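You operate a simulated robot arm through the tools that you are given. There is no shell and no other tool.

The job below is to be done with a simulated robot arm. You get a single attempt, and the scene is never put back.

Task
Switch the jog box from pump over to screw and jog it for a few seconds.
Fine: the jog box's main switch on, and left on; one hold of JOG; screw stays switched on, the other drive switches off.

The check looks at the end state, three seconds after you hand in, the way a careful person would. Anything else that was tipped, shoved, dropped, spilled or broken makes it a failure.

Robot
A 7-joint arm with a fingered hand, fixed in place. Base frame: the origin is on the floor under the middle of its stand, x ahead of it, y to its left, z up. Readings come in m, degrees, newtons and seconds.
With the tool pointing down near the work surface it reaches from about 0.1 to 0.6 m from the base axis. Its first joint turns from -115.0 to 115.0 degrees. Payload 3.1 kg.
The tool frame sits at the grasp point between the pads (the TCP): z along the fingers, y along the line on which they close. The tips reach 0.022 m beyond it. The gripper opens to 0.112 m; its body begins 0.06 m behind the TCP. The gripper is a hand of 3 fingers: y runs from the thumb to the fingers, the wrist lies at [0, 0, -0.218] in the tool frame, and closing takes about 1.5 s.
Orientation is that of the tool frame in the base frame, as [roll, pitch, yaw] about the fixed x, y, z axes, in that order (R = Rz(yaw) Ry(pitch) Rx(roll)). With the fingers straight down and closing along the base's y, the tool's x points along the base's -x, its y along +y and its z along -z.

Tools
- The arm moves only by the tool step_arm. Its argument "rows" is text: rows parted by semicolons, each of 7 numbers parted by spaces: the turn, a rotation vector about the tool's x, y, z in degrees, then the shift along the tool's x, y, z in m, then the gripper command, from -1 (shut) to 1 (fully open), values between in proportion. In form: ax ay az tx ty tz gripper; .... A call has 1 to 20 rows; each row shifts and turns the commanded pose from where the row before left it, along the tool's axes as they then stand. A row lasts 0.2 s, in which the tool goes at most 0.05 m and 8.6 degrees; a call with a longer step from one row to the next is refused whole, and so is a gripper value outside its range. A pose out of reach is approached as far as the arm can. The call stops where the force on the tool passes 40 N (or 10 N more than at its start, if that is more) or the arm is blocked; 0.2 s more then pass. The fingers move at their own pace (about 0.108 m/s each) and stop on an object; they squeeze with about 22 N. The grip force told is the motor's: it shows also when the fingers shut on nothing. Time passes only in rows, and 0.2 s behind the last, so rows that do not move let the fingers close. The reply holds the time, the measured pose of the TCP, the force on the tool along the base axes, the opening and the grip force, in the units named above and with some noise, with the torque about the TCP (base axes, N m) and any sound that the robot's microphone picked up.
- Cameras (640 x 400 px; columns grow to the right, rows downward): "scene" is fixed at [0.0511, 0.4992, 1.6429]; the picture's right is [-0.70, -0.72, 0.00], its down [-0.49, 0.48, -0.72] and it looks along [0.52, -0.50, -0.69] (base axes); focal length 354 px, centre (320, 200). "wrist" rides on the gripper at [0.066, 0.003, -0.08] in the tool frame; the picture's right is [-0.05, 1.00, 0.00], its down [-0.77, -0.04, -0.64] and it looks along [-0.64, -0.03, 0.77] (tool axes); focal length 275 px, centre (320, 200). There is no depth. A picture from a camera that has moved, and an enlarged one, comes with that camera's place and axes in the base frame and with its lens.
- capture(camera): a new picture of that camera. It takes no simulated time.
- move_column(by): slides the trunk up (or, below 0, down) by that many m; the arm rides with it, the base frame stays. It gives what a move gives, with no picture.
- set_grasp(shape): the hand has 3 fingers and takes this shape, open, in about a second: jaw (thumb against the fingers, like two jaws); tri (thumb and two fingers); tip (a fingertip pinch); poke (one finger out to press); point (the index stretched); flat (the hand flat); cup (the hand cupped); fist (a fist). The gripper value then closes the fingers along that shape, each until it touches; the sizes above hold for jaw. It gives what a move gives, with no picture.
- inspect(camera, box): a new picture of the part [left, top, right, bottom] of that camera's present view, enlarged. It takes no simulated time.
- sign_off(): hands the job in; it is judged then, once.

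Nothing tells you positions but the pictures and the camera data. Unless the task says otherwise, let go and move clear before handing in.

The tools are called after "Request:" as name(argument=value, ...) on one line, values as JSON. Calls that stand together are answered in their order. step_arm: Moves the arm, as the interface text tells. Its arguments: {"type":"object","properties":{"rows":{"type":"string"}},"required":["rows"]} The other tools are called the same way: move_column (by) moves the trunk up or down; set_grasp (shape) gives the hand a shape; capture (camera) takes a picture; inspect (camera, box) takes an enlarged picture of a part of a camera's view; sign_off () hands the job in.

At the start:

```text
clock: 0.0
position: [0.4649, -0.1972, 1.1582]
ee_rot: [179.9, 0.0, 179.9]
force: [0.3, 0.0, -0.6]
wrist_torque: [-0.04, 0.0, -0.02]
finger_gap: 0.1118
finger_force: 0.1
shape: jaw
trunk travel left (down, up): [-0.85, 0.14]
```

scene: 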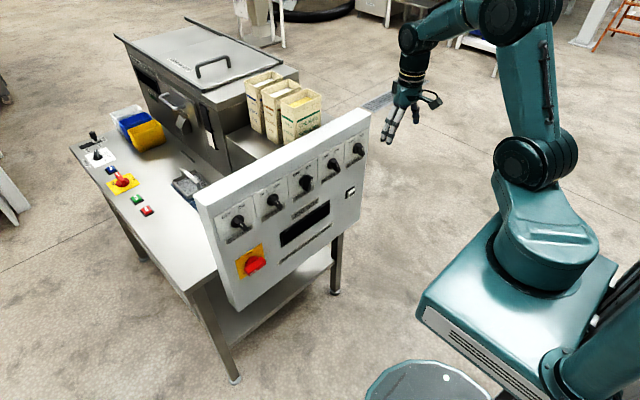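
wrist: 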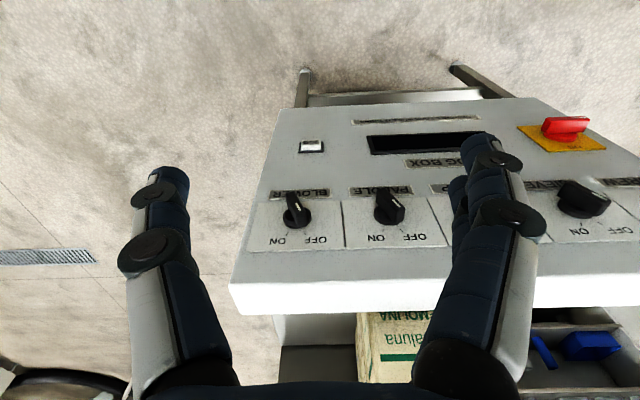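

I see a workbench with an upright panel (the jog box) carrying five rotary knobs, a yellow/red main switch and a small white button. I'll look at the panel more closely before moving.

Request:
inspect(camera="scene", box=[190, 100, 380, 220])

Request:
inspect(camera="scene", box=[200, 180, 300, 300])

Request:
inspect(camera="scene", box=[270, 130, 380, 250])

Request:
inspect(camera="wrist", box=[230, 80, 640, 300])

Request:
inspect(camera="scene", box=[60, 90, 220, 230])

```text
3.33 times, centred on (285, 160) of scene
camera zoom: at [0.0511, 0.4992, 1.6429], right [-0.7, -0.72, 0.0], down [-0.49, 0.48, -0.72], along [0.52, -0.5, -0.69], focal length 1181 px, centre (437, 333)
```

zoom: 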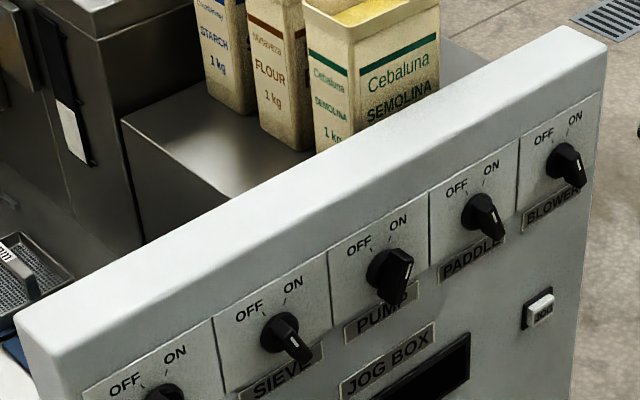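

```text
3.33 times, centred on (250, 240) of scene
camera zoom: at [0.0511, 0.4992, 1.6429], right [-0.7, -0.72, 0.0], down [-0.49, 0.48, -0.72], along [0.52, -0.5, -0.69], focal length 1181 px, centre (553, 67)
```

zoom: 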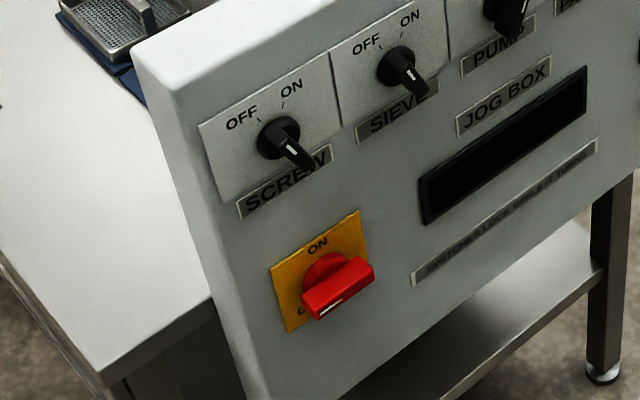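

```text
3.33 times, centred on (325, 190) of scene
camera zoom: at [0.0511, 0.4992, 1.6429], right [-0.7, -0.72, 0.0], down [-0.49, 0.48, -0.72], along [0.52, -0.5, -0.69], focal length 1181 px, centre (303, 233)
```

zoom: 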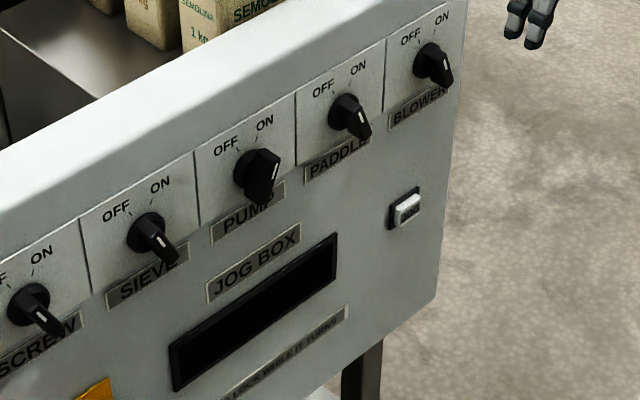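

```text
1.56 times, centred on (435, 190) of wrist
camera zoom: at [0.3993, -0.1938, 1.2389], right [0.05, 1.0, 0.0], down [0.77, -0.04, 0.64], along [0.64, -0.03, -0.77], focal length 430 px, centre (140, 216)
```

zoom: 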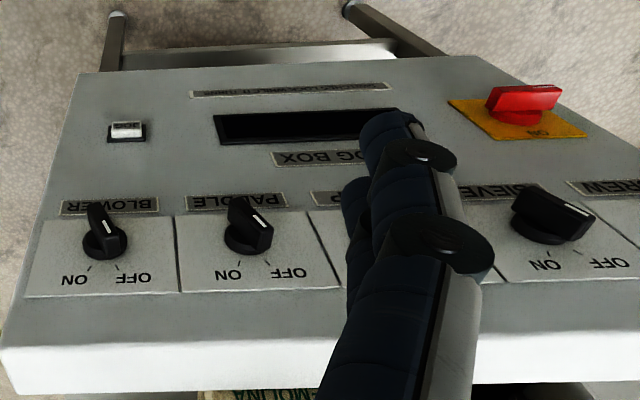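

```text
2.86 times, centred on (140, 160) of scene
camera zoom: at [0.0511, 0.4992, 1.6429], right [-0.7, -0.72, 0.0], down [-0.49, 0.48, -0.72], along [0.52, -0.5, -0.69], focal length 1012 px, centre (834, 314)
```

zoom: 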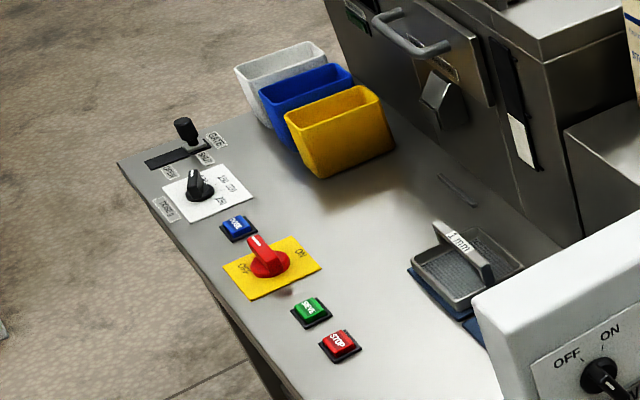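

The panel faces the robot at roughly x≈0.64: knobs SCREW (y≈+0.22), SIEVE, PUMP, PADDLE and BLOWER (y≈-0.23) at z≈0.98, JOG at about (0.65, -0.23, 0.78), and a red main switch at about (0.65, 0.20, 0.78) that seems to point at OFF. I'll tilt the hand so the wrist camera looks straight at the panel, keeping well clear of it.

Request:
step_arm(rows="0 -8.4 0 0 0 0 1; 0 -8.4 0 0 0 0 1; 0 -8.4 0 0 0 0 1; 0 -8.4 0 0 0 0 1; 0 -8.4 0 0 0 0 1; 0 -8 0 0 0 0 1; 0 0 0 0 0 0 1; 0 0 0 0 0 0 1")

```text
clock: 1.8
position: [0.4982, -0.1953, 1.2041]
ee_rot: [-179.9, 48.7, 179.8]
force: [0.2, 0.3, -0.6]
wrist_torque: [-0.02, 0.03, 0.01]
finger_gap: 0.1117
finger_force: 0.0
shape: jaw
out of reach, approached as far as the arm can: row 6
trunk travel left (down, up): [-0.85, 0.14]
```

The arm can't fold that close in at this height, so the pose is only approximate. I'll lower the trunk toward panel height and take a look.

Request:
move_column(by=-0.25)

Request:
capture(camera="wrist")

Request:
capture(camera="scene")

```text
clock: 4.4
position: [0.4981, -0.1964, 0.9532]
ee_rot: [-180.0, 48.7, 179.8]
force: [0.2, 0.6, -0.2]
wrist_torque: [-0.02, 0.03, 0.02]
finger_gap: 0.112
finger_force: 0.1
shape: jaw
trunk travel left (down, up): [-0.6, 0.39]
```

```text
taken
camera wrist: at [0.3945, -0.1925, 0.9567], right [0.03, 1.0, 0.04], down [0.03, -0.04, 1.0], along [1.0, -0.03, -0.03], focal length 275 px, centre (320, 200)
```

wrist: 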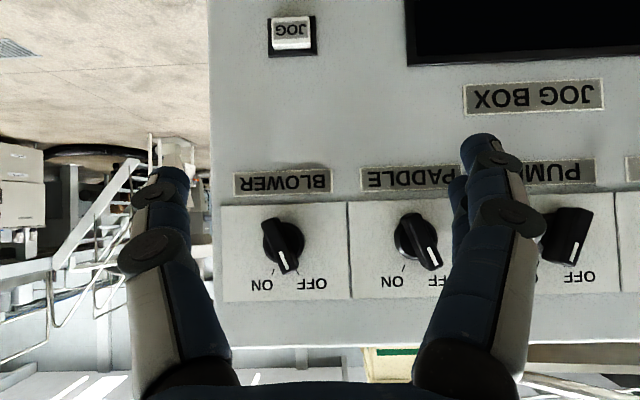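

```text
taken
```

scene: 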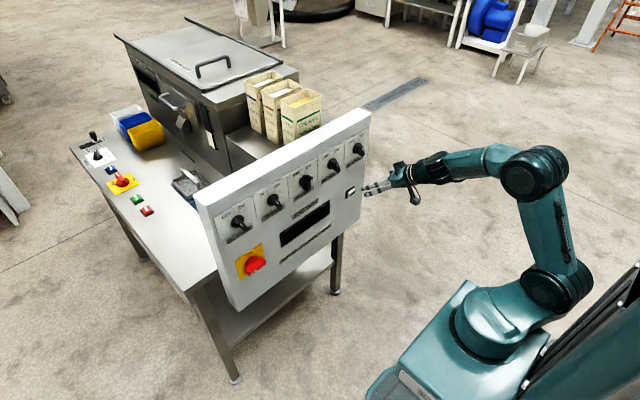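

Now the camera sees the panel nearly head-on (picture upside down: right is +y, down is +z). I'll enlarge to read the pointers and labels.

Request:
inspect(camera="wrist", box=[210, 190, 350, 310])

Request:
inspect(camera="wrist", box=[350, 170, 640, 310])

Request:
inspect(camera="wrist", box=[240, 0, 420, 110])

```text
3.33 times, centred on (280, 250) of wrist
camera zoom: at [0.3945, -0.1925, 0.9567], right [0.03, 1.0, 0.04], down [0.03, -0.04, 1.0], along [1.0, -0.03, -0.03], focal length 918 px, centre (453, 33)
```

zoom: 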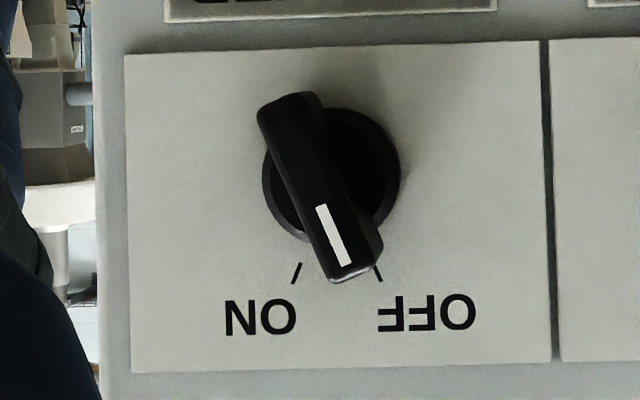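

```text
2.21 times, centred on (495, 240) of wrist
camera zoom: at [0.3945, -0.1925, 0.9567], right [0.03, 1.0, 0.04], down [0.03, -0.04, 1.0], along [1.0, -0.03, -0.03], focal length 608 px, centre (-66, 112)
```

zoom: 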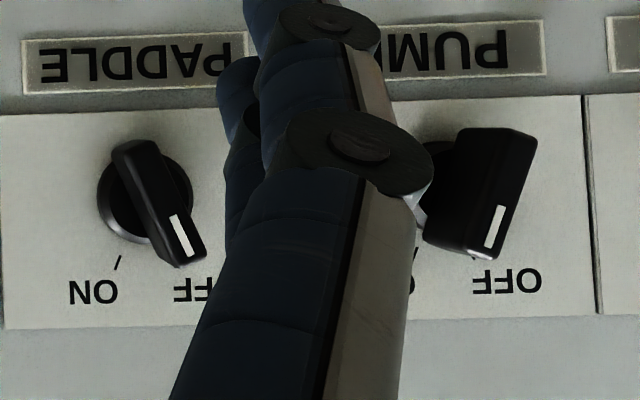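

```text
3.56 times, centred on (330, 55) of wrist
camera zoom: at [0.3945, -0.1925, 0.9567], right [0.03, 1.0, 0.04], down [0.03, -0.04, 1.0], along [1.0, -0.03, -0.03], focal length 979 px, centre (284, 716)
```

zoom: 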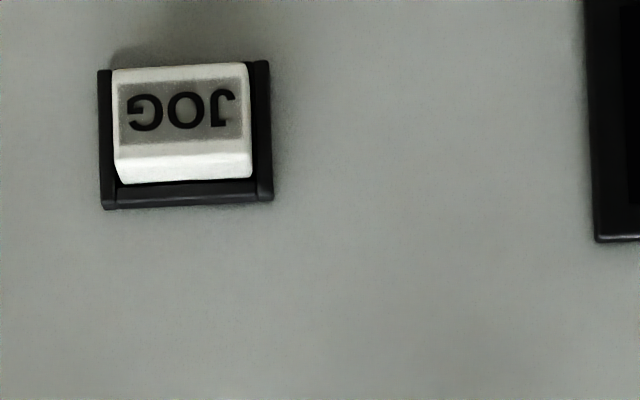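

SIEVE, PADDLE and BLOWER point to OFF and PUMP points to ON, with a knob throw of about 45° (±22° around vertical). Next I'll swing the hand across to +y, well in front of the panel, to look at SCREW and the main switch.

Request:
step_arm(rows="0 0 0 0.0007 0.039 0.0113 1; 0 0 0 0.0007 0.039 0.0113 1; 0 0 0 0.0007 0.039 0.0113 1; 0 0 0 0.0007 0.039 0.0113 1; 0 0 0 0.0007 0.039 0.0113 1; 0 0 0 0 0 0 1")

Request:
capture(camera="wrist")

```text
clock: 5.8
position: [0.5385, -0.0008, 0.9151]
ee_rot: [179.8, 48.7, 179.7]
force: [0.6, 0.0, 0.6]
wrist_torque: [0.02, -0.02, 0.0]
finger_gap: 0.112
finger_force: 0.0
shape: jaw
trunk travel left (down, up): [-0.6, 0.39]
```

```text
taken
camera wrist: at [0.4351, 0.0023, 0.9178], right [0.04, 1.0, 0.04], down [0.03, -0.04, 1.0], along [1.0, -0.03, -0.03], focal length 275 px, centre (320, 200)
```

wrist: 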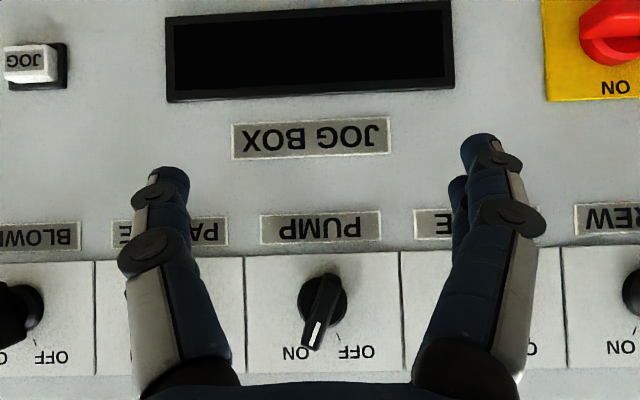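

PUMP is at about y≈-0.003, z≈0.987 and points at ON. I'll continue on to the SCREW/main switch side.

Request:
step_arm(rows="0 0 0 0.0091 0.038 -0.0013 1; 0 0 0 0.0091 0.038 -0.0013 1; 0 0 0 0.0091 0.038 -0.0013 1; 0 0 0 0.0091 0.038 -0.0013 1; 0 0 0 0.0091 0.038 -0.0013 1; 0 0 0 0 0 0 1")

Request:
capture(camera="wrist")

```text
clock: 7.2
position: [0.5044, 0.1897, 0.8843]
ee_rot: [180.0, 48.8, 179.8]
force: [0.6, 0.9, 0.3]
wrist_torque: [-0.01, 0.0, 0.0]
finger_gap: 0.1118
finger_force: 0.1
shape: jaw
trunk travel left (down, up): [-0.6, 0.39]
```

```text
taken
camera wrist: at [0.4006, 0.1925, 0.8885], right [0.04, 1.0, 0.04], down [0.03, -0.04, 1.0], along [1.0, -0.03, -0.03], focal length 275 px, centre (320, 200)
```

wrist: 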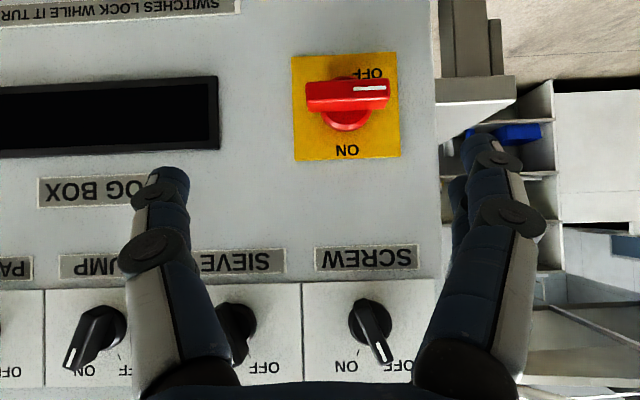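

Request:
inspect(camera="wrist", box=[280, 40, 420, 170])

Request:
inspect(camera="wrist", box=[200, 230, 430, 400])

Request:
inspect(camera="wrist", box=[0, 0, 260, 170])

```text
3.08 times, centred on (350, 105) of wrist
camera zoom: at [0.4006, 0.1925, 0.8885], right [0.04, 1.0, 0.04], down [0.03, -0.04, 1.0], along [1.0, -0.03, -0.03], focal length 847 px, centre (228, 492)
```

zoom: 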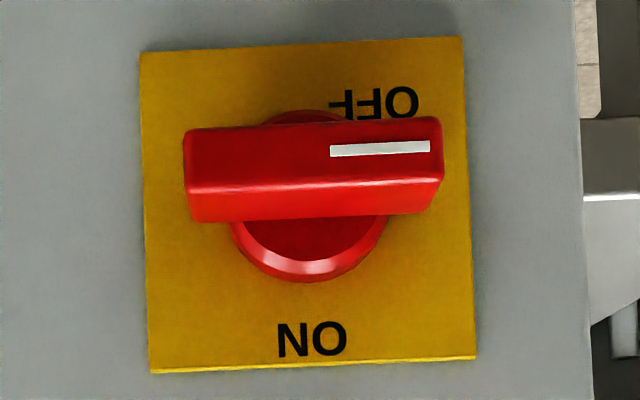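

```text
2.35 times, centred on (315, 315) of wrist
camera zoom: at [0.4006, 0.1925, 0.8885], right [0.04, 1.0, 0.04], down [0.03, -0.04, 1.0], along [1.0, -0.03, -0.03], focal length 648 px, centre (332, -71)
```

zoom: 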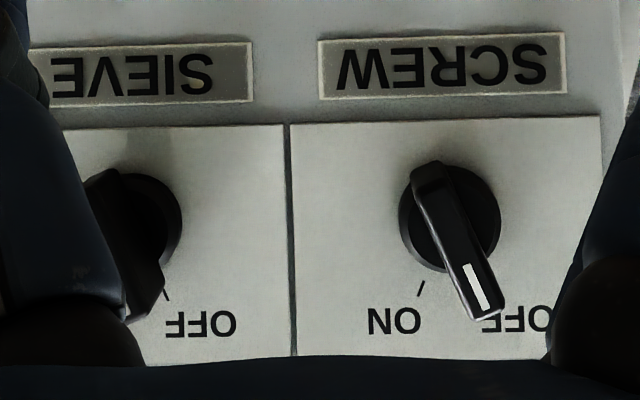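

```text
2.35 times, centred on (130, 85) of wrist
camera zoom: at [0.4006, 0.1925, 0.8885], right [0.04, 1.0, 0.04], down [0.03, -0.04, 1.0], along [1.0, -0.03, -0.03], focal length 648 px, centre (767, 471)
```

zoom: 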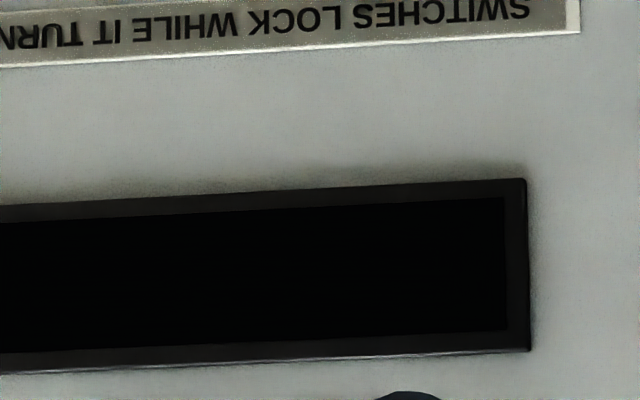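

The main switch points to +y (OFF side), with ON straight up, so it needs +90° about the tool axis; SCREW is at OFF, centred at about (0.633, 0.223, 0.984), and the main switch is at about (0.63, 0.210, 0.802). The placard reads "SWITCHES LOCK WHILE IT TURNS", so I'll set the knobs first. Now I'll bring the tool horizontal in the clear band at z≈0.88 to test reach.

Request:
step_arm(rows="0 0 0 -0.0185 0 0.021 1; 0 0 0 -0.0185 0 0.021 1; 0 -8.26 0 0 0 0 1; 0 -8.26 0 0 0 0 1; 0 -8.26 0 0 0 0 1; 0 -8.26 0 0 0 0 1; 0 -8.26 0 0 0 0 1; 0 0 0 0 0 0 1")

Request:
capture(camera="wrist")

Request:
capture(camera="scene")

```text
clock: 9.0
position: [0.5615, 0.1897, 0.8841]
ee_rot: [35.1, 90.0, 34.7]
force: [0.0, 0.8, 0.0]
wrist_torque: [0.0, 0.0, 0.01]
finger_gap: 0.1119
finger_force: 0.1
shape: jaw
trunk travel left (down, up): [-0.6, 0.39]
```

```text
taken
camera wrist: at [0.4806, 0.192, 0.8172], right [0.0, 1.0, 0.05], down [-0.64, -0.03, 0.77], along [0.77, -0.03, 0.64], focal length 275 px, centre (320, 200)
```

wrist: 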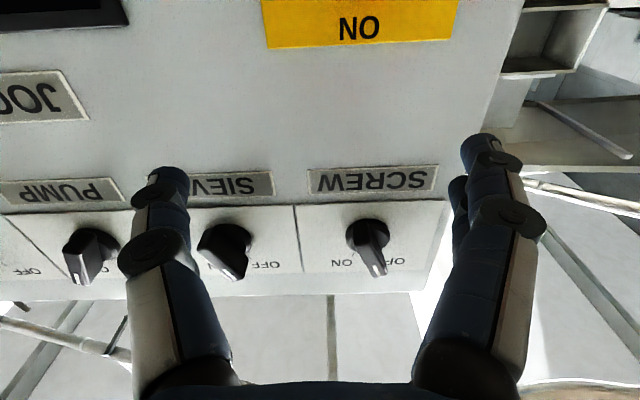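

```text
taken
```

scene: 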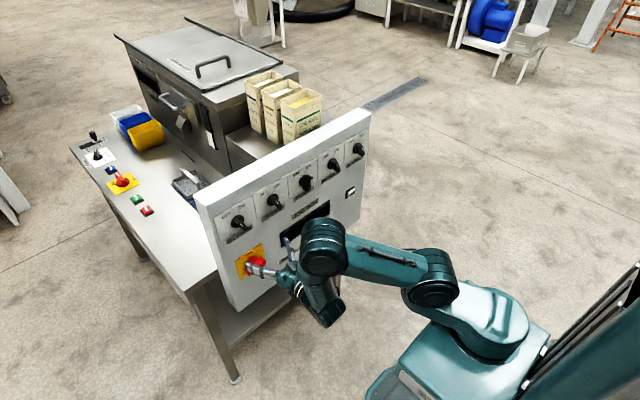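

Request:
inspect(camera="scene", box=[220, 180, 480, 340])

```text
2.46 times, centred on (350, 260) of scene
camera zoom: at [0.0511, 0.4992, 1.6429], right [-0.7, -0.72, 0.0], down [-0.49, 0.48, -0.72], along [0.52, -0.5, -0.69], focal length 872 px, centre (246, 52)
```

zoom: 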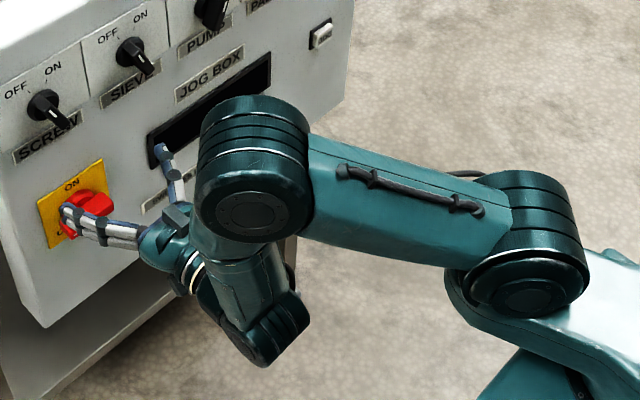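

The tool reaches a horizontal pose. For better arm geometry at the knobs, I'll slide to the left past the panel's edge (y≈0.34), then lower the trunk so that it doesn't pass in front of the main switch.

Request:
step_arm(rows="0 0 0 0 0.05 0 1; 0 0 0 0 0.05 0 1; 0 0 0 0 0.05 0 1; 0 0 0 0 0 0 1")

```text
clock: 10.0
position: [0.5589, 0.3377, 0.8809]
ee_rot: [169.3, 89.8, 169.2]
force: [1.6, -0.4, 0.7]
wrist_torque: [-0.01, 0.03, 0.01]
finger_gap: 0.1119
finger_force: 0.0
shape: jaw
trunk travel left (down, up): [-0.6, 0.39]
```

Request:
move_column(by=-0.28)

Request:
capture(camera="scene")

```text
clock: 12.8
position: [0.5602, 0.3385, 0.6011]
ee_rot: [3.7, 90.0, 3.4]
force: [1.0, -1.3, -0.7]
wrist_torque: [-0.01, 0.0, 0.01]
finger_gap: 0.1118
finger_force: 0.1
shape: jaw
trunk travel left (down, up): [-0.32, 0.67]
```

```text
taken
```

scene: 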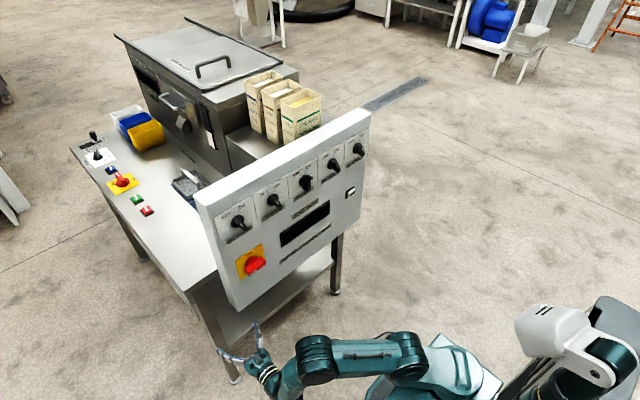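

The hand is clear to the left of the panel. Now I'll raise the hand to knob height (z≈0.985) while still left of the panel, and narrow the opening.

Request:
step_arm(rows="0 0 0 -0.048 0 0 0.6; 0 0 0 -0.048 0 0 0.3; 0 0 0 -0.048 0 0 0.1; 0 0 0 -0.048 0 0 0.1; 0 0 0 -0.048 0 0 0.1; 0 0 0 -0.048 0 0 0.1; 0 0 0 -0.048 0 0 0.1; 0 0 0 -0.048 0 0 0.1; 0 0 0 0 0 0 0.1; 0 0 0 0 0 0 0.1")

Request:
capture(camera="wrist")

Request:
capture(camera="scene")

```text
clock: 15.0
position: [0.555, 0.3332, 0.9836]
ee_rot: [33.5, 89.9, 33.4]
force: [-0.4, -0.8, -0.5]
wrist_torque: [0.01, 0.02, 0.04]
finger_gap: 0.0624
finger_force: 0.2
shape: jaw
out of reach, approached as far as the arm can: row 8
trunk travel left (down, up): [-0.32, 0.67]
```

```text
taken
camera wrist: at [0.4756, 0.3373, 0.9171], right [0.0, 1.0, 0.05], down [-0.64, -0.04, 0.77], along [0.77, -0.03, 0.64], focal length 275 px, centre (320, 200)
```

wrist: 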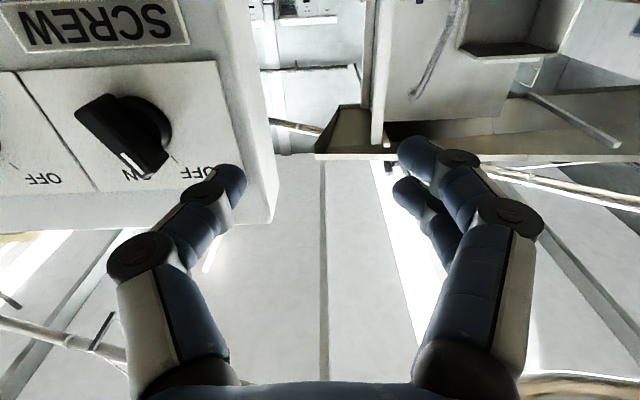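

```text
taken
```

scene: 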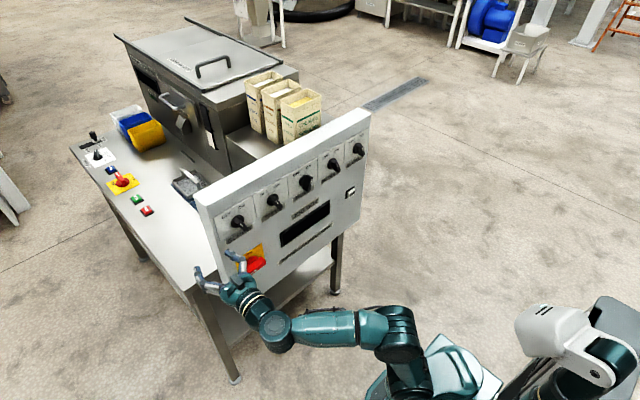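

The arm is near its reach limit in this corner but holds z≈0.984. I'll move along −y in front of the panel (fingertips stay about 3 cm clear of the knobs) toward PUMP.

Request:
step_arm(rows="0 0 0 0 -0.048 0 0.1; 0 0 0 0 -0.048 0 0.1; 0 0 0 0 -0.048 0 0.1; 0 0 0 0 -0.048 0 0.1; 0 0 0 0 -0.048 0 0.1; 0 0 0 0 -0.048 0 0.1; 0 0 0 0 -0.048 0 0.1; 0 0 0 0 0 0 0.1; 0 0 0 0 0 0 0.1")

Request:
capture(camera="wrist")

Request:
capture(camera="scene")

```text
clock: 17.0
position: [0.5541, 0.0095, 0.9846]
ee_rot: [-166.1, 89.9, -166.2]
force: [-0.5, 0.4, 0.2]
wrist_torque: [-0.06, 0.0, 0.04]
finger_gap: 0.062
finger_force: 0.0
shape: jaw
out of reach, approached as far as the arm can: row 5
trunk travel left (down, up): [-0.32, 0.67]
```

```text
taken
camera wrist: at [0.4745, 0.0136, 0.9196], right [0.0, 1.0, 0.05], down [-0.64, -0.03, 0.77], along [0.77, -0.03, 0.63], focal length 275 px, centre (320, 200)
```

wrist: 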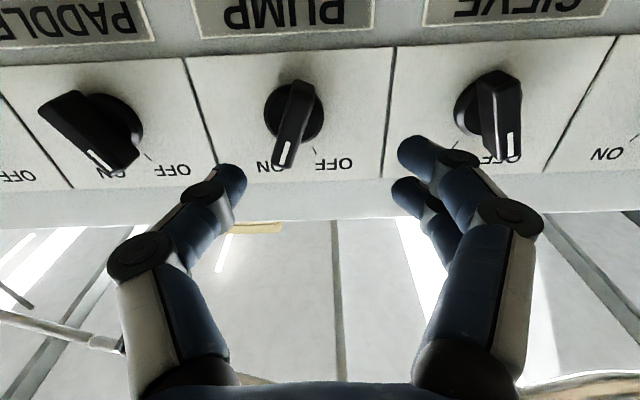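

```text
taken
```

scene: 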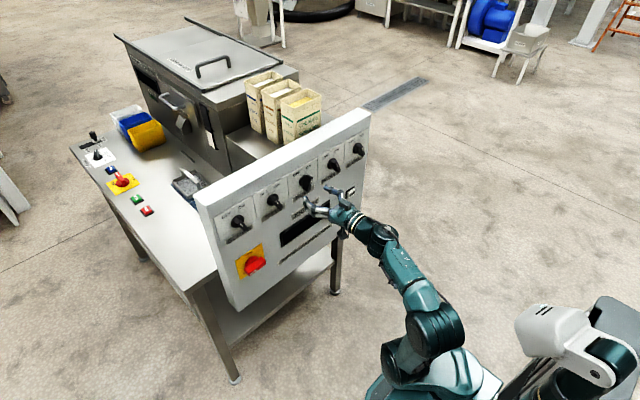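

Request:
inspect(camera="wrist", box=[200, 40, 400, 190])

```text
2.67 times, centred on (300, 115) of wrist
camera zoom: at [0.4745, 0.0136, 0.9196], right [0.0, 1.0, 0.05], down [-0.64, -0.03, 0.77], along [0.77, -0.03, 0.63], focal length 734 px, centre (373, 427)
```

zoom: 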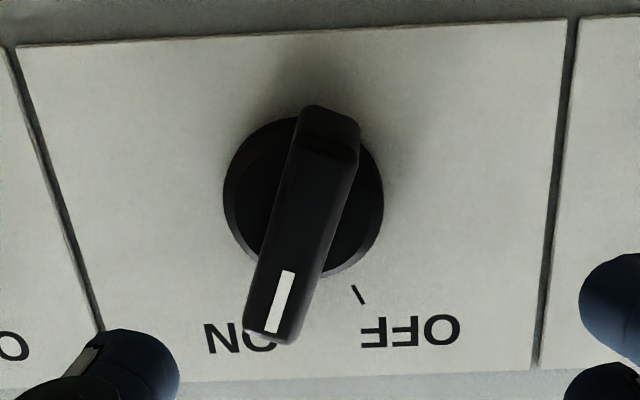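

PUMP's bar is centred at about (y −0.0047, z 0.983), tilted about 20° toward ON, with its front at x≈0.61. I'll line up the hand, turn it +20° about the tool axis to match the bar, and approach partway.

Request:
step_arm(rows="0 0 0 0 -0.014 0 0.1; 0 0 7 0 0 0.008 0.1; 0 0 7 0 0 0.008 0.1; 0 0 6 0 0 0.008 0.1; 0 0 0 0 0 0.008 0.1; 0 0 0 0 0 0 0.1; 0 0 0 0 0 0 0.1")

Request:
capture(camera="wrist")

Request:
capture(camera="scene")

```text
clock: 18.6
position: [0.588, -0.0035, 0.9855]
ee_rot: [90.1, 69.9, 89.8]
force: [-0.5, 0.5, -0.5]
wrist_torque: [0.0, -0.03, -0.04]
finger_gap: 0.0621
finger_force: 0.0
shape: jaw
trunk travel left (down, up): [-0.32, 0.67]
```

```text
taken
camera wrist: at [0.5076, 0.0218, 0.9252], right [0.0, 0.92, 0.39], down [-0.64, -0.3, 0.71], along [0.77, -0.25, 0.59], focal length 275 px, centre (320, 200)
```

wrist: 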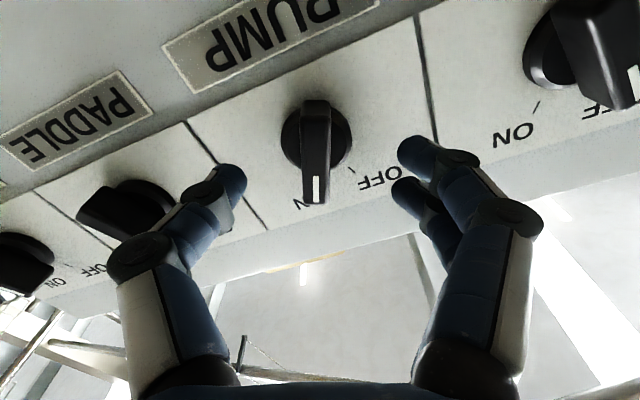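

```text
taken
```

scene: 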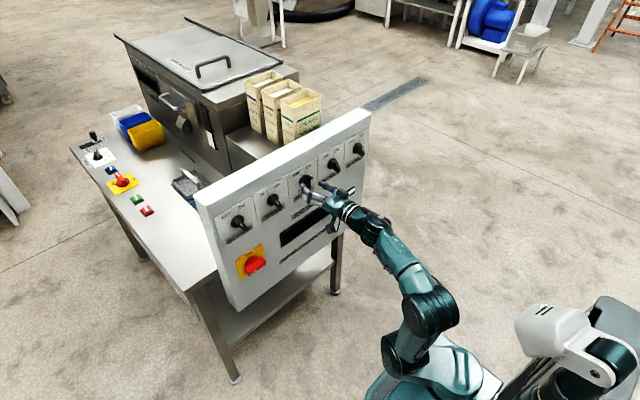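

The bar now looks aligned between thumb and fingers. I'll go in the last 2 cm and close gently on it.

Request:
step_arm(rows="0 0 0 0 0 0.007 0.1; 0 0 0 0 0 0.007 0.1; 0 0 0 0 0 0.006 0.1; 0 0 0 0 0 0 0.1")

Request:
capture(camera="wrist")

```text
clock: 19.6
position: [0.609, -0.0051, 0.9865]
ee_rot: [90.1, 70.1, 90.0]
force: [-0.1, 0.4, -0.4]
wrist_torque: [-0.04, 0.0, 0.03]
finger_gap: 0.062
finger_force: 0.1
shape: jaw
trunk travel left (down, up): [-0.32, 0.67]
```

```text
taken
camera wrist: at [0.5279, 0.0211, 0.9256], right [0.0, 0.92, 0.39], down [-0.64, -0.3, 0.71], along [0.77, -0.25, 0.59], focal length 275 px, centre (320, 200)
```

wrist: 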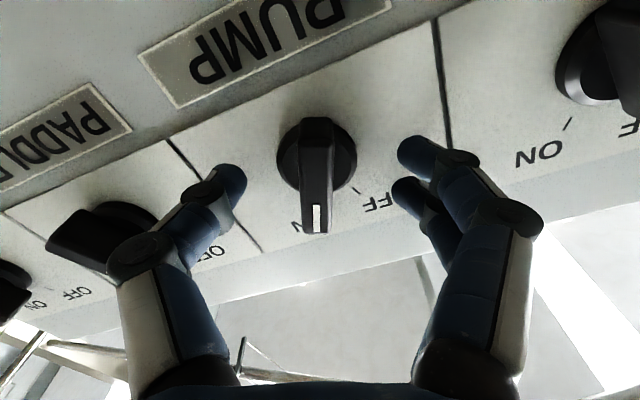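

The fingertips are beside the bar with no contact force. Closing now.

Request:
step_arm(rows="0 0 0 0 0 0.002 -0.3; 0 0 0 0 0 0 -0.6; 0 0 0 0 0 0 -1; 0 0 0 0 0 0 -1; 0 0 0 0 0 0 -1; 0 0 0 0 0 0 -1; 0 0 0 0 0 0 -1")

Request:
capture(camera="wrist")

```text
clock: 21.2
position: [0.6086, -0.0043, 0.9872]
ee_rot: [89.8, 70.1, 89.7]
force: [-7.1, 0.9, -0.8]
wrist_torque: [-0.02, 0.1, -0.07]
finger_gap: 0.0221
finger_force: 21.7
shape: jaw
trunk travel left (down, up): [-0.32, 0.67]
```

```text
taken
camera wrist: at [0.529, 0.0215, 0.9263], right [0.0, 0.92, 0.39], down [-0.64, -0.3, 0.71], along [0.77, -0.25, 0.59], focal length 275 px, centre (320, 200)
```

wrist: 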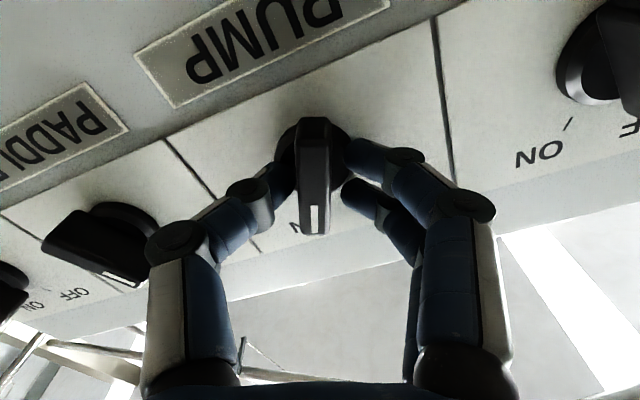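

The bar is held (gap 0.022, 21.7 N). Turning PUMP from ON to OFF: about −43° around the tool axis.

Request:
step_arm(rows="0 0 -6 0 0 0 -1; 0 0 -6 0 0 0 -1; 0 0 -6 0 0 0 -1; 0 0 -6 0 0 0 -1; 0 0 -6 0 0 0 -1; 0 0 -6 0 0 0 -1; 0 0 -6 0 0 0 -1; 0 0 -2 0 0 0 -1; 0 0 0 0 0 0 -1")

Request:
capture(camera="wrist")

```text
clock: 23.2
position: [0.6095, -0.0041, 0.9864]
ee_rot: [-90.0, 65.9, -90.2]
force: [-18.1, 4.5, -12.1]
wrist_torque: [0.01, 0.4, 0.28]
finger_gap: 0.0217
finger_force: 22.3
shape: jaw
trunk travel left (down, up): [-0.32, 0.67]
```

```text
taken
camera wrist: at [0.5288, -0.0283, 0.9249], right [0.0, 0.93, -0.37], down [-0.63, 0.28, 0.72], along [0.77, 0.23, 0.59], focal length 275 px, centre (320, 200)
```

wrist: 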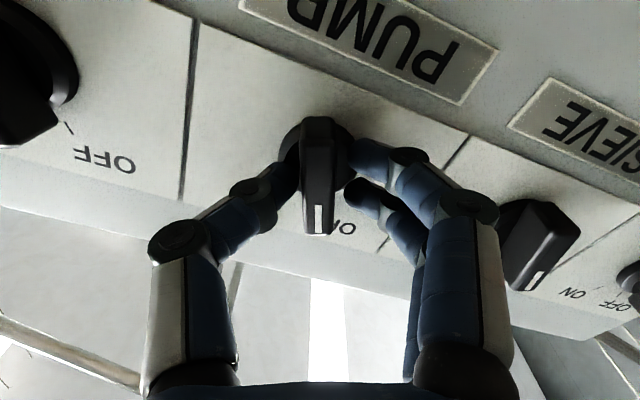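

The bar turned with the hand and now points at the OFF side (−24°). I'll release, back straight out, and check it.

Request:
step_arm(rows="0 0 0 0 0 0 -0.5; 0 0 0 0 0 0 0; 0 0 0 0 0 0 0.1; 0 0 0 0 0 0 0.1; 0 0 0 0 0 0 0.1; 0 0 0 0 0 -0.01 0.1; 0 0 0 0 0 -0.015 0.1; 0 0 0 0 0 -0.015 0.1; 0 0 0 0 0 -0.01 0.1; 0 0 0 0 0 0 0.1")

Request:
inspect(camera="wrist", box=[200, 40, 480, 220])

Request:
inspect(camera="scene", box=[200, 120, 380, 250])

```text
clock: 25.4
position: [0.5607, -0.0045, 0.9862]
ee_rot: [-90.2, 65.9, -90.1]
force: [0.6, -0.2, -0.5]
wrist_torque: [0.0, -0.02, 0.03]
finger_gap: 0.0609
finger_force: 0.0
shape: jaw
trunk travel left (down, up): [-0.32, 0.67]
```

```text
2.22 times, centred on (340, 130) of wrist
camera zoom: at [0.4806, -0.0281, 0.9239], right [0.0, 0.93, -0.36], down [-0.63, 0.28, 0.72], along [0.77, 0.23, 0.59], focal length 612 px, centre (276, 356)
```

zoom: 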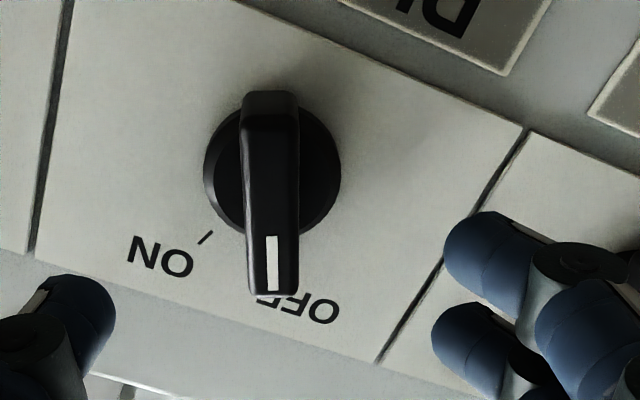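

```text
3.08 times, centred on (290, 185) of scene
camera zoom: at [0.0511, 0.4992, 1.6429], right [-0.7, -0.72, 0.0], down [-0.49, 0.48, -0.72], along [0.52, -0.5, -0.69], focal length 1090 px, centre (412, 246)
```

zoom: 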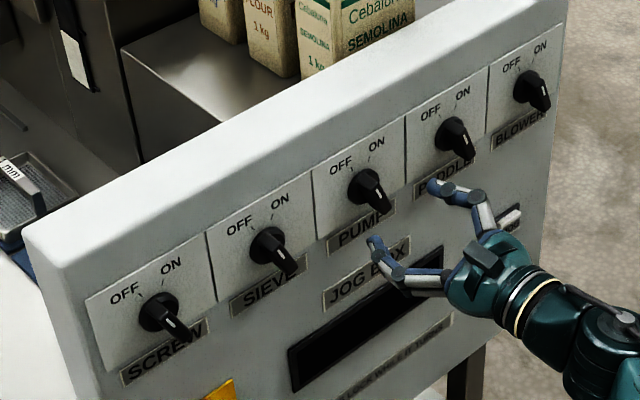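

PUMP is now at OFF and the other four knobs look alike at OFF. Next is SCREW: I'll slide to y≈0.223 at standoff with the hand turned to about −21°.

Request:
step_arm(rows="0 0 3 0 0 0 0.1; 0 0 0 -0.0161 0.042 0 0.1; 0 0 0 -0.0161 0.042 0 0.1; 0 0 0 -0.0161 0.042 0 0.1; 0 0 0 -0.0161 0.042 0 0.1; 0 0 0 -0.0161 0.042 0 0.1; 0 0 0 0.002 0.003 0 0.1; 0 0 0 0 0 0 0.1; 0 0 0 0 0 0 0.1")

Request:
capture(camera="wrist")

Request:
inspect(camera="wrist", box=[200, 40, 440, 220])

```text
clock: 27.4
position: [0.561, 0.208, 0.9759]
ee_rot: [-90.1, 69.0, -90.3]
force: [-0.4, 0.3, -0.2]
wrist_torque: [0.02, 0.02, -0.01]
finger_gap: 0.0611
finger_force: 0.0
shape: jaw
out of reach, approached as far as the arm can: row 6
trunk travel left (down, up): [-0.32, 0.67]
```

```text
taken
camera wrist: at [0.4806, 0.1869, 0.9136], right [0.0, 0.95, -0.31], down [-0.63, 0.24, 0.73], along [0.77, 0.2, 0.6], focal length 275 px, centre (320, 200)
```

wrist: 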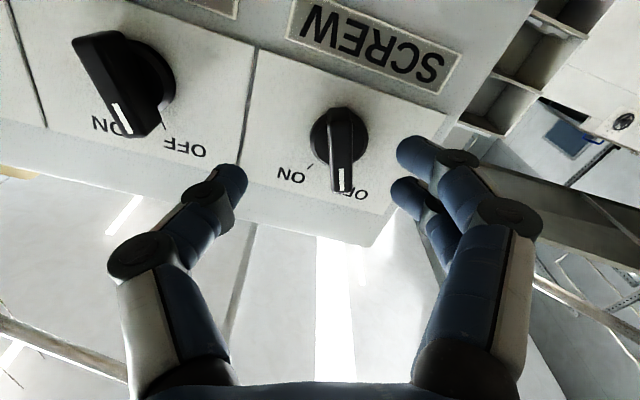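

```text
2.22 times, centred on (320, 130) of wrist
camera zoom: at [0.4806, 0.1869, 0.9136], right [0.0, 0.95, -0.31], down [-0.63, 0.24, 0.73], along [0.77, 0.2, 0.6], focal length 612 px, centre (320, 356)
```

zoom: 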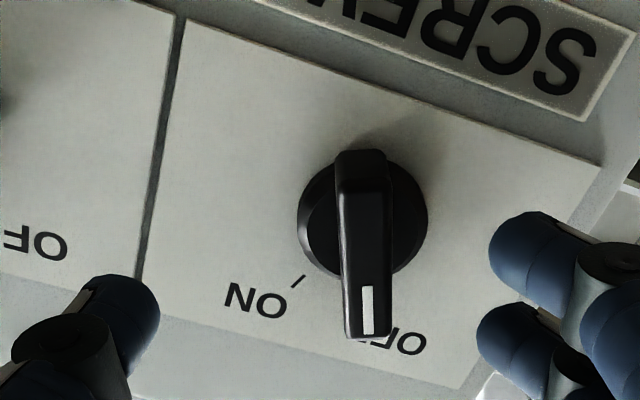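

SCREW's centre works out at about (y 0.2226, z 0.983); the hand stopped a bit short. I'll make the small correction and see whether it's reachable.

Request:
step_arm(rows="0 0 0 -0.006 0.0055 0 0.1; 0 0 0 -0.006 0.0055 0 0.1; 0 0 0 0 0 0 0.1; 0 0 0 0 0 0 0.1")

Request:
capture(camera="scene")

```text
clock: 28.4
position: [0.5602, 0.2094, 0.9769]
ee_rot: [-90.0, 69.0, -90.3]
force: [0.0, -0.1, 0.2]
wrist_torque: [0.0, 0.01, 0.01]
finger_gap: 0.0614
finger_force: 0.1
shape: jaw
out of reach, approached as far as the arm can: row 1, 2
trunk travel left (down, up): [-0.32, 0.67]
```

```text
taken
```

scene: 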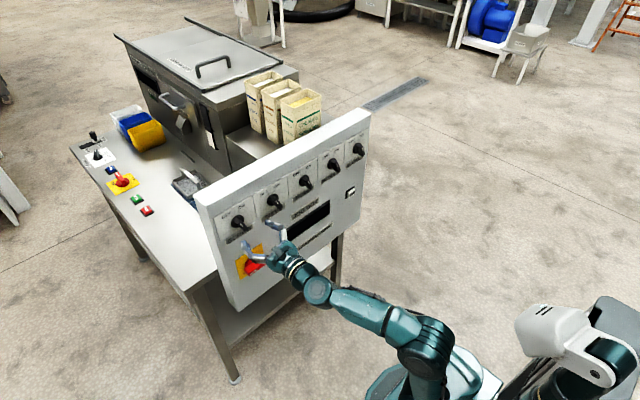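

The arm hits a joint limit with the trunk this low on this side. I'll work back to a higher trunk setting: lower the hand in the clear band between knobs and main switch, then raise the trunk.

Request:
step_arm(rows="0 0 0 0.0396 0.0224 0 0.1; 0 0 0 0.0396 0.0224 0 0.1; 0 0 0 0 0 0 0.1; 0 0 0 0 0 0 0.1")

Request:
move_column(by=0.1)

```text
clock: 29.4
position: [0.561, 0.2245, 0.8871]
ee_rot: [-90.2, 69.0, -90.2]
force: [1.0, 0.6, -0.8]
wrist_torque: [0.01, -0.02, 0.0]
finger_gap: 0.0612
finger_force: 0.0
shape: jaw
trunk travel left (down, up): [-0.32, 0.67]
```

```text
clock: 30.7
position: [0.5605, 0.2226, 0.9875]
ee_rot: [-90.1, 69.0, -90.4]
force: [0.3, 0.0, -1.2]
wrist_torque: [-0.03, -0.01, -0.03]
finger_gap: 0.0613
finger_force: 0.0
shape: jaw
trunk travel left (down, up): [-0.42, 0.57]
```

That puts the hand right in front of SCREW. I'll repeat once more to get extra reach margin for the push-in and turn.

Request:
step_arm(rows="0 0 0 0.0324 0.0124 0 0.1; 0 0 0 0.0324 0.0124 0 0.1; 0 0 0 0.0324 0.0124 0 0.1; 0 0 0 0 0 0 0.1; 0 0 0 0 0 0 0.1")

Request:
move_column(by=0.1)

Request:
capture(camera="wrist")

Request:
inspect(camera="wrist", box=[200, 40, 440, 220])

```text
clock: 31.9
position: [0.5613, 0.2245, 0.8839]
ee_rot: [-90.1, 69.1, -90.2]
force: [1.1, -1.0, -0.1]
wrist_torque: [0.01, 0.0, 0.03]
finger_gap: 0.0613
finger_force: 0.0
shape: jaw
trunk travel left (down, up): [-0.42, 0.57]
```

```text
clock: 33.3
position: [0.56, 0.2234, 0.9824]
ee_rot: [-90.1, 69.0, -90.4]
force: [0.3, -0.2, 0.4]
wrist_torque: [0.0, -0.01, 0.01]
finger_gap: 0.061
finger_force: 0.0
shape: jaw
trunk travel left (down, up): [-0.52, 0.47]
```

```text
taken
camera wrist: at [0.4794, 0.2032, 0.9197], right [0.0, 0.95, -0.31], down [-0.63, 0.24, 0.73], along [0.77, 0.2, 0.6], focal length 275 px, centre (320, 200)
```

wrist: 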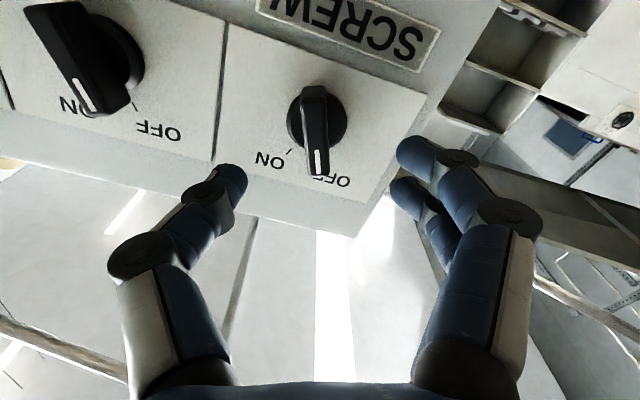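

```text
2.22 times, centred on (320, 130) of wrist
camera zoom: at [0.4794, 0.2032, 0.9197], right [0.0, 0.95, -0.31], down [-0.63, 0.24, 0.73], along [0.77, 0.2, 0.6], focal length 612 px, centre (320, 356)
```

zoom: 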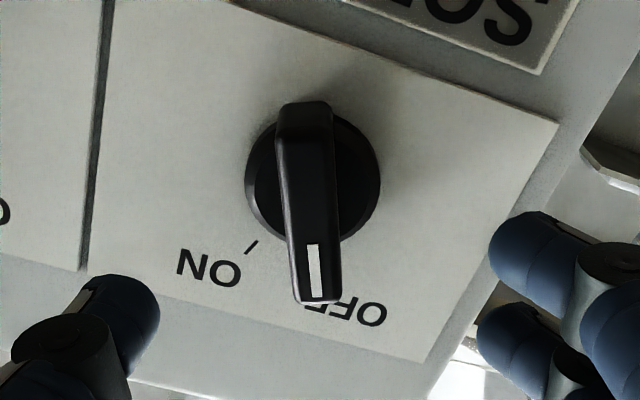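

Aligned with SCREW within a couple of millimetres. Fine-tuning by −2 mm and −3°, then moving in.

Request:
step_arm(rows="0 0 -3 0 -0.0025 0 0.1; 0 0 0 0 0 0.012 0.1; 0 0 0 0 0 0.012 0.1; 0 0 0 0 0 0.01 0.1; 0 0 0 0 0 0.008 0.1; 0 0 0 0 0 0.007 0.1; 0 0 0 0 0 0 0.1; 0 0 0 0 0 0 0.1")

Request:
capture(camera="wrist")

```text
clock: 35.1
position: [0.6086, 0.2216, 0.9835]
ee_rot: [-90.0, 65.9, -90.2]
force: [-0.7, 0.3, 1.1]
wrist_torque: [0.02, -0.03, 0.01]
finger_gap: 0.0609
finger_force: 0.1
shape: jaw
trunk travel left (down, up): [-0.52, 0.47]
```

```text
taken
camera wrist: at [0.5281, 0.197, 0.9219], right [0.0, 0.93, -0.36], down [-0.63, 0.28, 0.72], along [0.77, 0.23, 0.59], focal length 275 px, centre (320, 200)
```

wrist: 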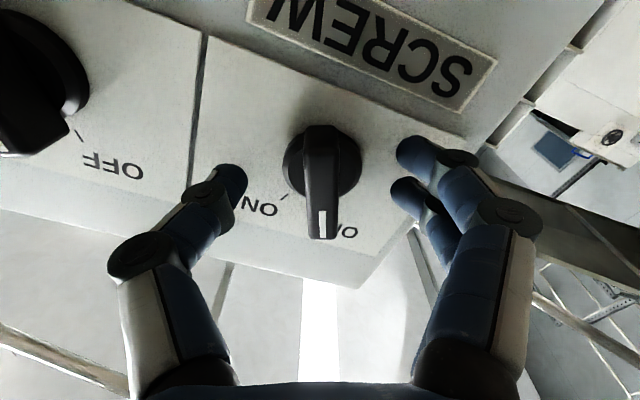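

The bar sits centred between the fingers with no contact. Closing on it, then turning +46° toward ON.

Request:
step_arm(rows="0 0 0 0 0 0.001 -0.3; 0 0 0 0 0 0 -0.6; 0 0 0 0 0 0 -1; 0 0 0 0 0 0 -1; 0 0 0 0 0 0 -1; 0 0 0 0 0 0 -1; 0 0 0 0 0 0 -1")

Request:
step_arm(rows="0 0 6 0 0 0 -1; 0 0 6 0 0 0 -1; 0 0 6 0 0 0 -1; 0 0 6 0 0 0 -1; 0 0 6 0 0 0 -1; 0 0 6 0 0 0 -1; 0 0 6 0 0 0 -1; 0 0 4 0 0 0 -1; 0 0 0 0 0 0 -1")

Request:
capture(camera="wrist")

```text
clock: 36.7
position: [0.6081, 0.2219, 0.9826]
ee_rot: [-90.1, 65.9, -90.4]
force: [-8.2, 1.8, -6.1]
wrist_torque: [-0.02, 0.15, 0.13]
finger_gap: 0.0216
finger_force: 22.7
shape: jaw
trunk travel left (down, up): [-0.52, 0.47]
```

```text
clock: 38.7
position: [0.6093, 0.2231, 0.9835]
ee_rot: [89.9, 68.1, 89.8]
force: [-8.4, 10.1, -9.0]
wrist_torque: [-0.28, 0.14, 0.26]
finger_gap: 0.0215
finger_force: 21.9
shape: jaw
trunk travel left (down, up): [-0.52, 0.47]
```

```text
taken
camera wrist: at [0.5285, 0.2508, 0.923], right [0.0, 0.91, 0.42], down [-0.64, -0.32, 0.7], along [0.77, -0.27, 0.58], focal length 275 px, centre (320, 200)
```

wrist: 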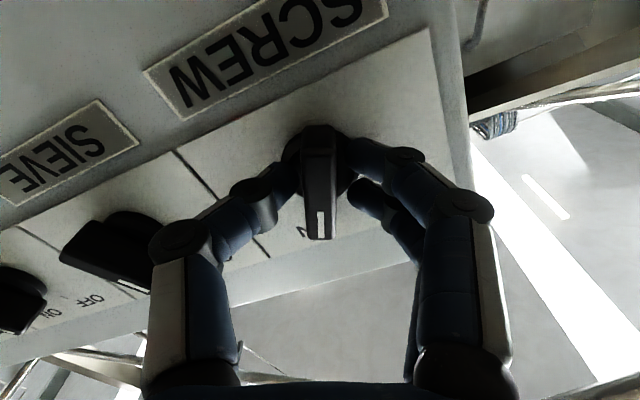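

SCREW turned with the hand to the ON side. Releasing and backing out to check it.

Request:
step_arm(rows="0 0 0 0 0 0 -0.5; 0 0 0 0 0 0 0; 0 0 0 0 0 0 0.1; 0 0 0 0 0 0 0.1; 0 0 0 0 0 0 0.1; 0 0 0 0 0 -0.01 0.1; 0 0 0 0 0 -0.015 0.1; 0 0 0 0 0 -0.015 0.1; 0 0 0 0 0 -0.01 0.1; 0 0 0 0 0 0 0.1")

Request:
inspect(camera="wrist", box=[200, 40, 480, 220])

Request:
inspect(camera="scene", box=[200, 120, 380, 250])

```text
clock: 40.9
position: [0.5597, 0.2216, 0.9827]
ee_rot: [90.0, 68.1, 90.0]
force: [0.0, 0.1, 0.1]
wrist_torque: [0.0, -0.01, 0.01]
finger_gap: 0.0608
finger_force: 0.0
shape: jaw
trunk travel left (down, up): [-0.52, 0.47]
```

```text
2.22 times, centred on (340, 130) of wrist
camera zoom: at [0.4794, 0.2487, 0.9226], right [0.0, 0.91, 0.42], down [-0.64, -0.32, 0.7], along [0.77, -0.27, 0.58], focal length 612 px, centre (276, 356)
```

zoom: 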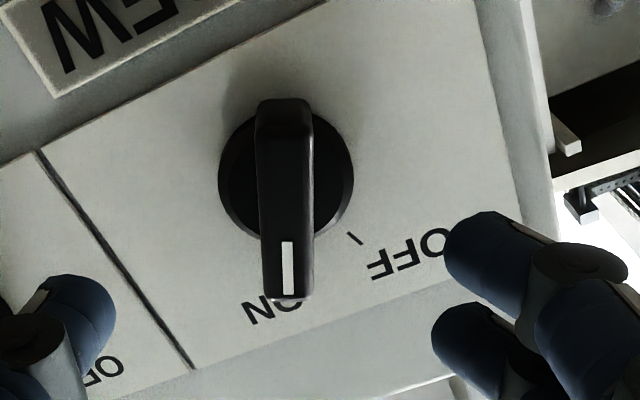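

```text
3.08 times, centred on (290, 185) of scene
camera zoom: at [0.0511, 0.4992, 1.6429], right [-0.7, -0.72, 0.0], down [-0.49, 0.48, -0.72], along [0.52, -0.5, -0.69], focal length 1090 px, centre (412, 246)
```

zoom: 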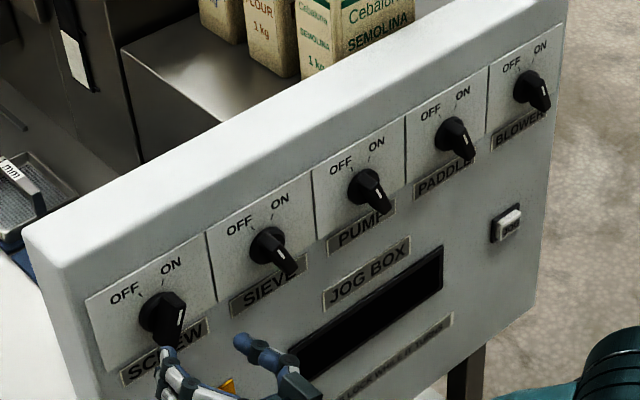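

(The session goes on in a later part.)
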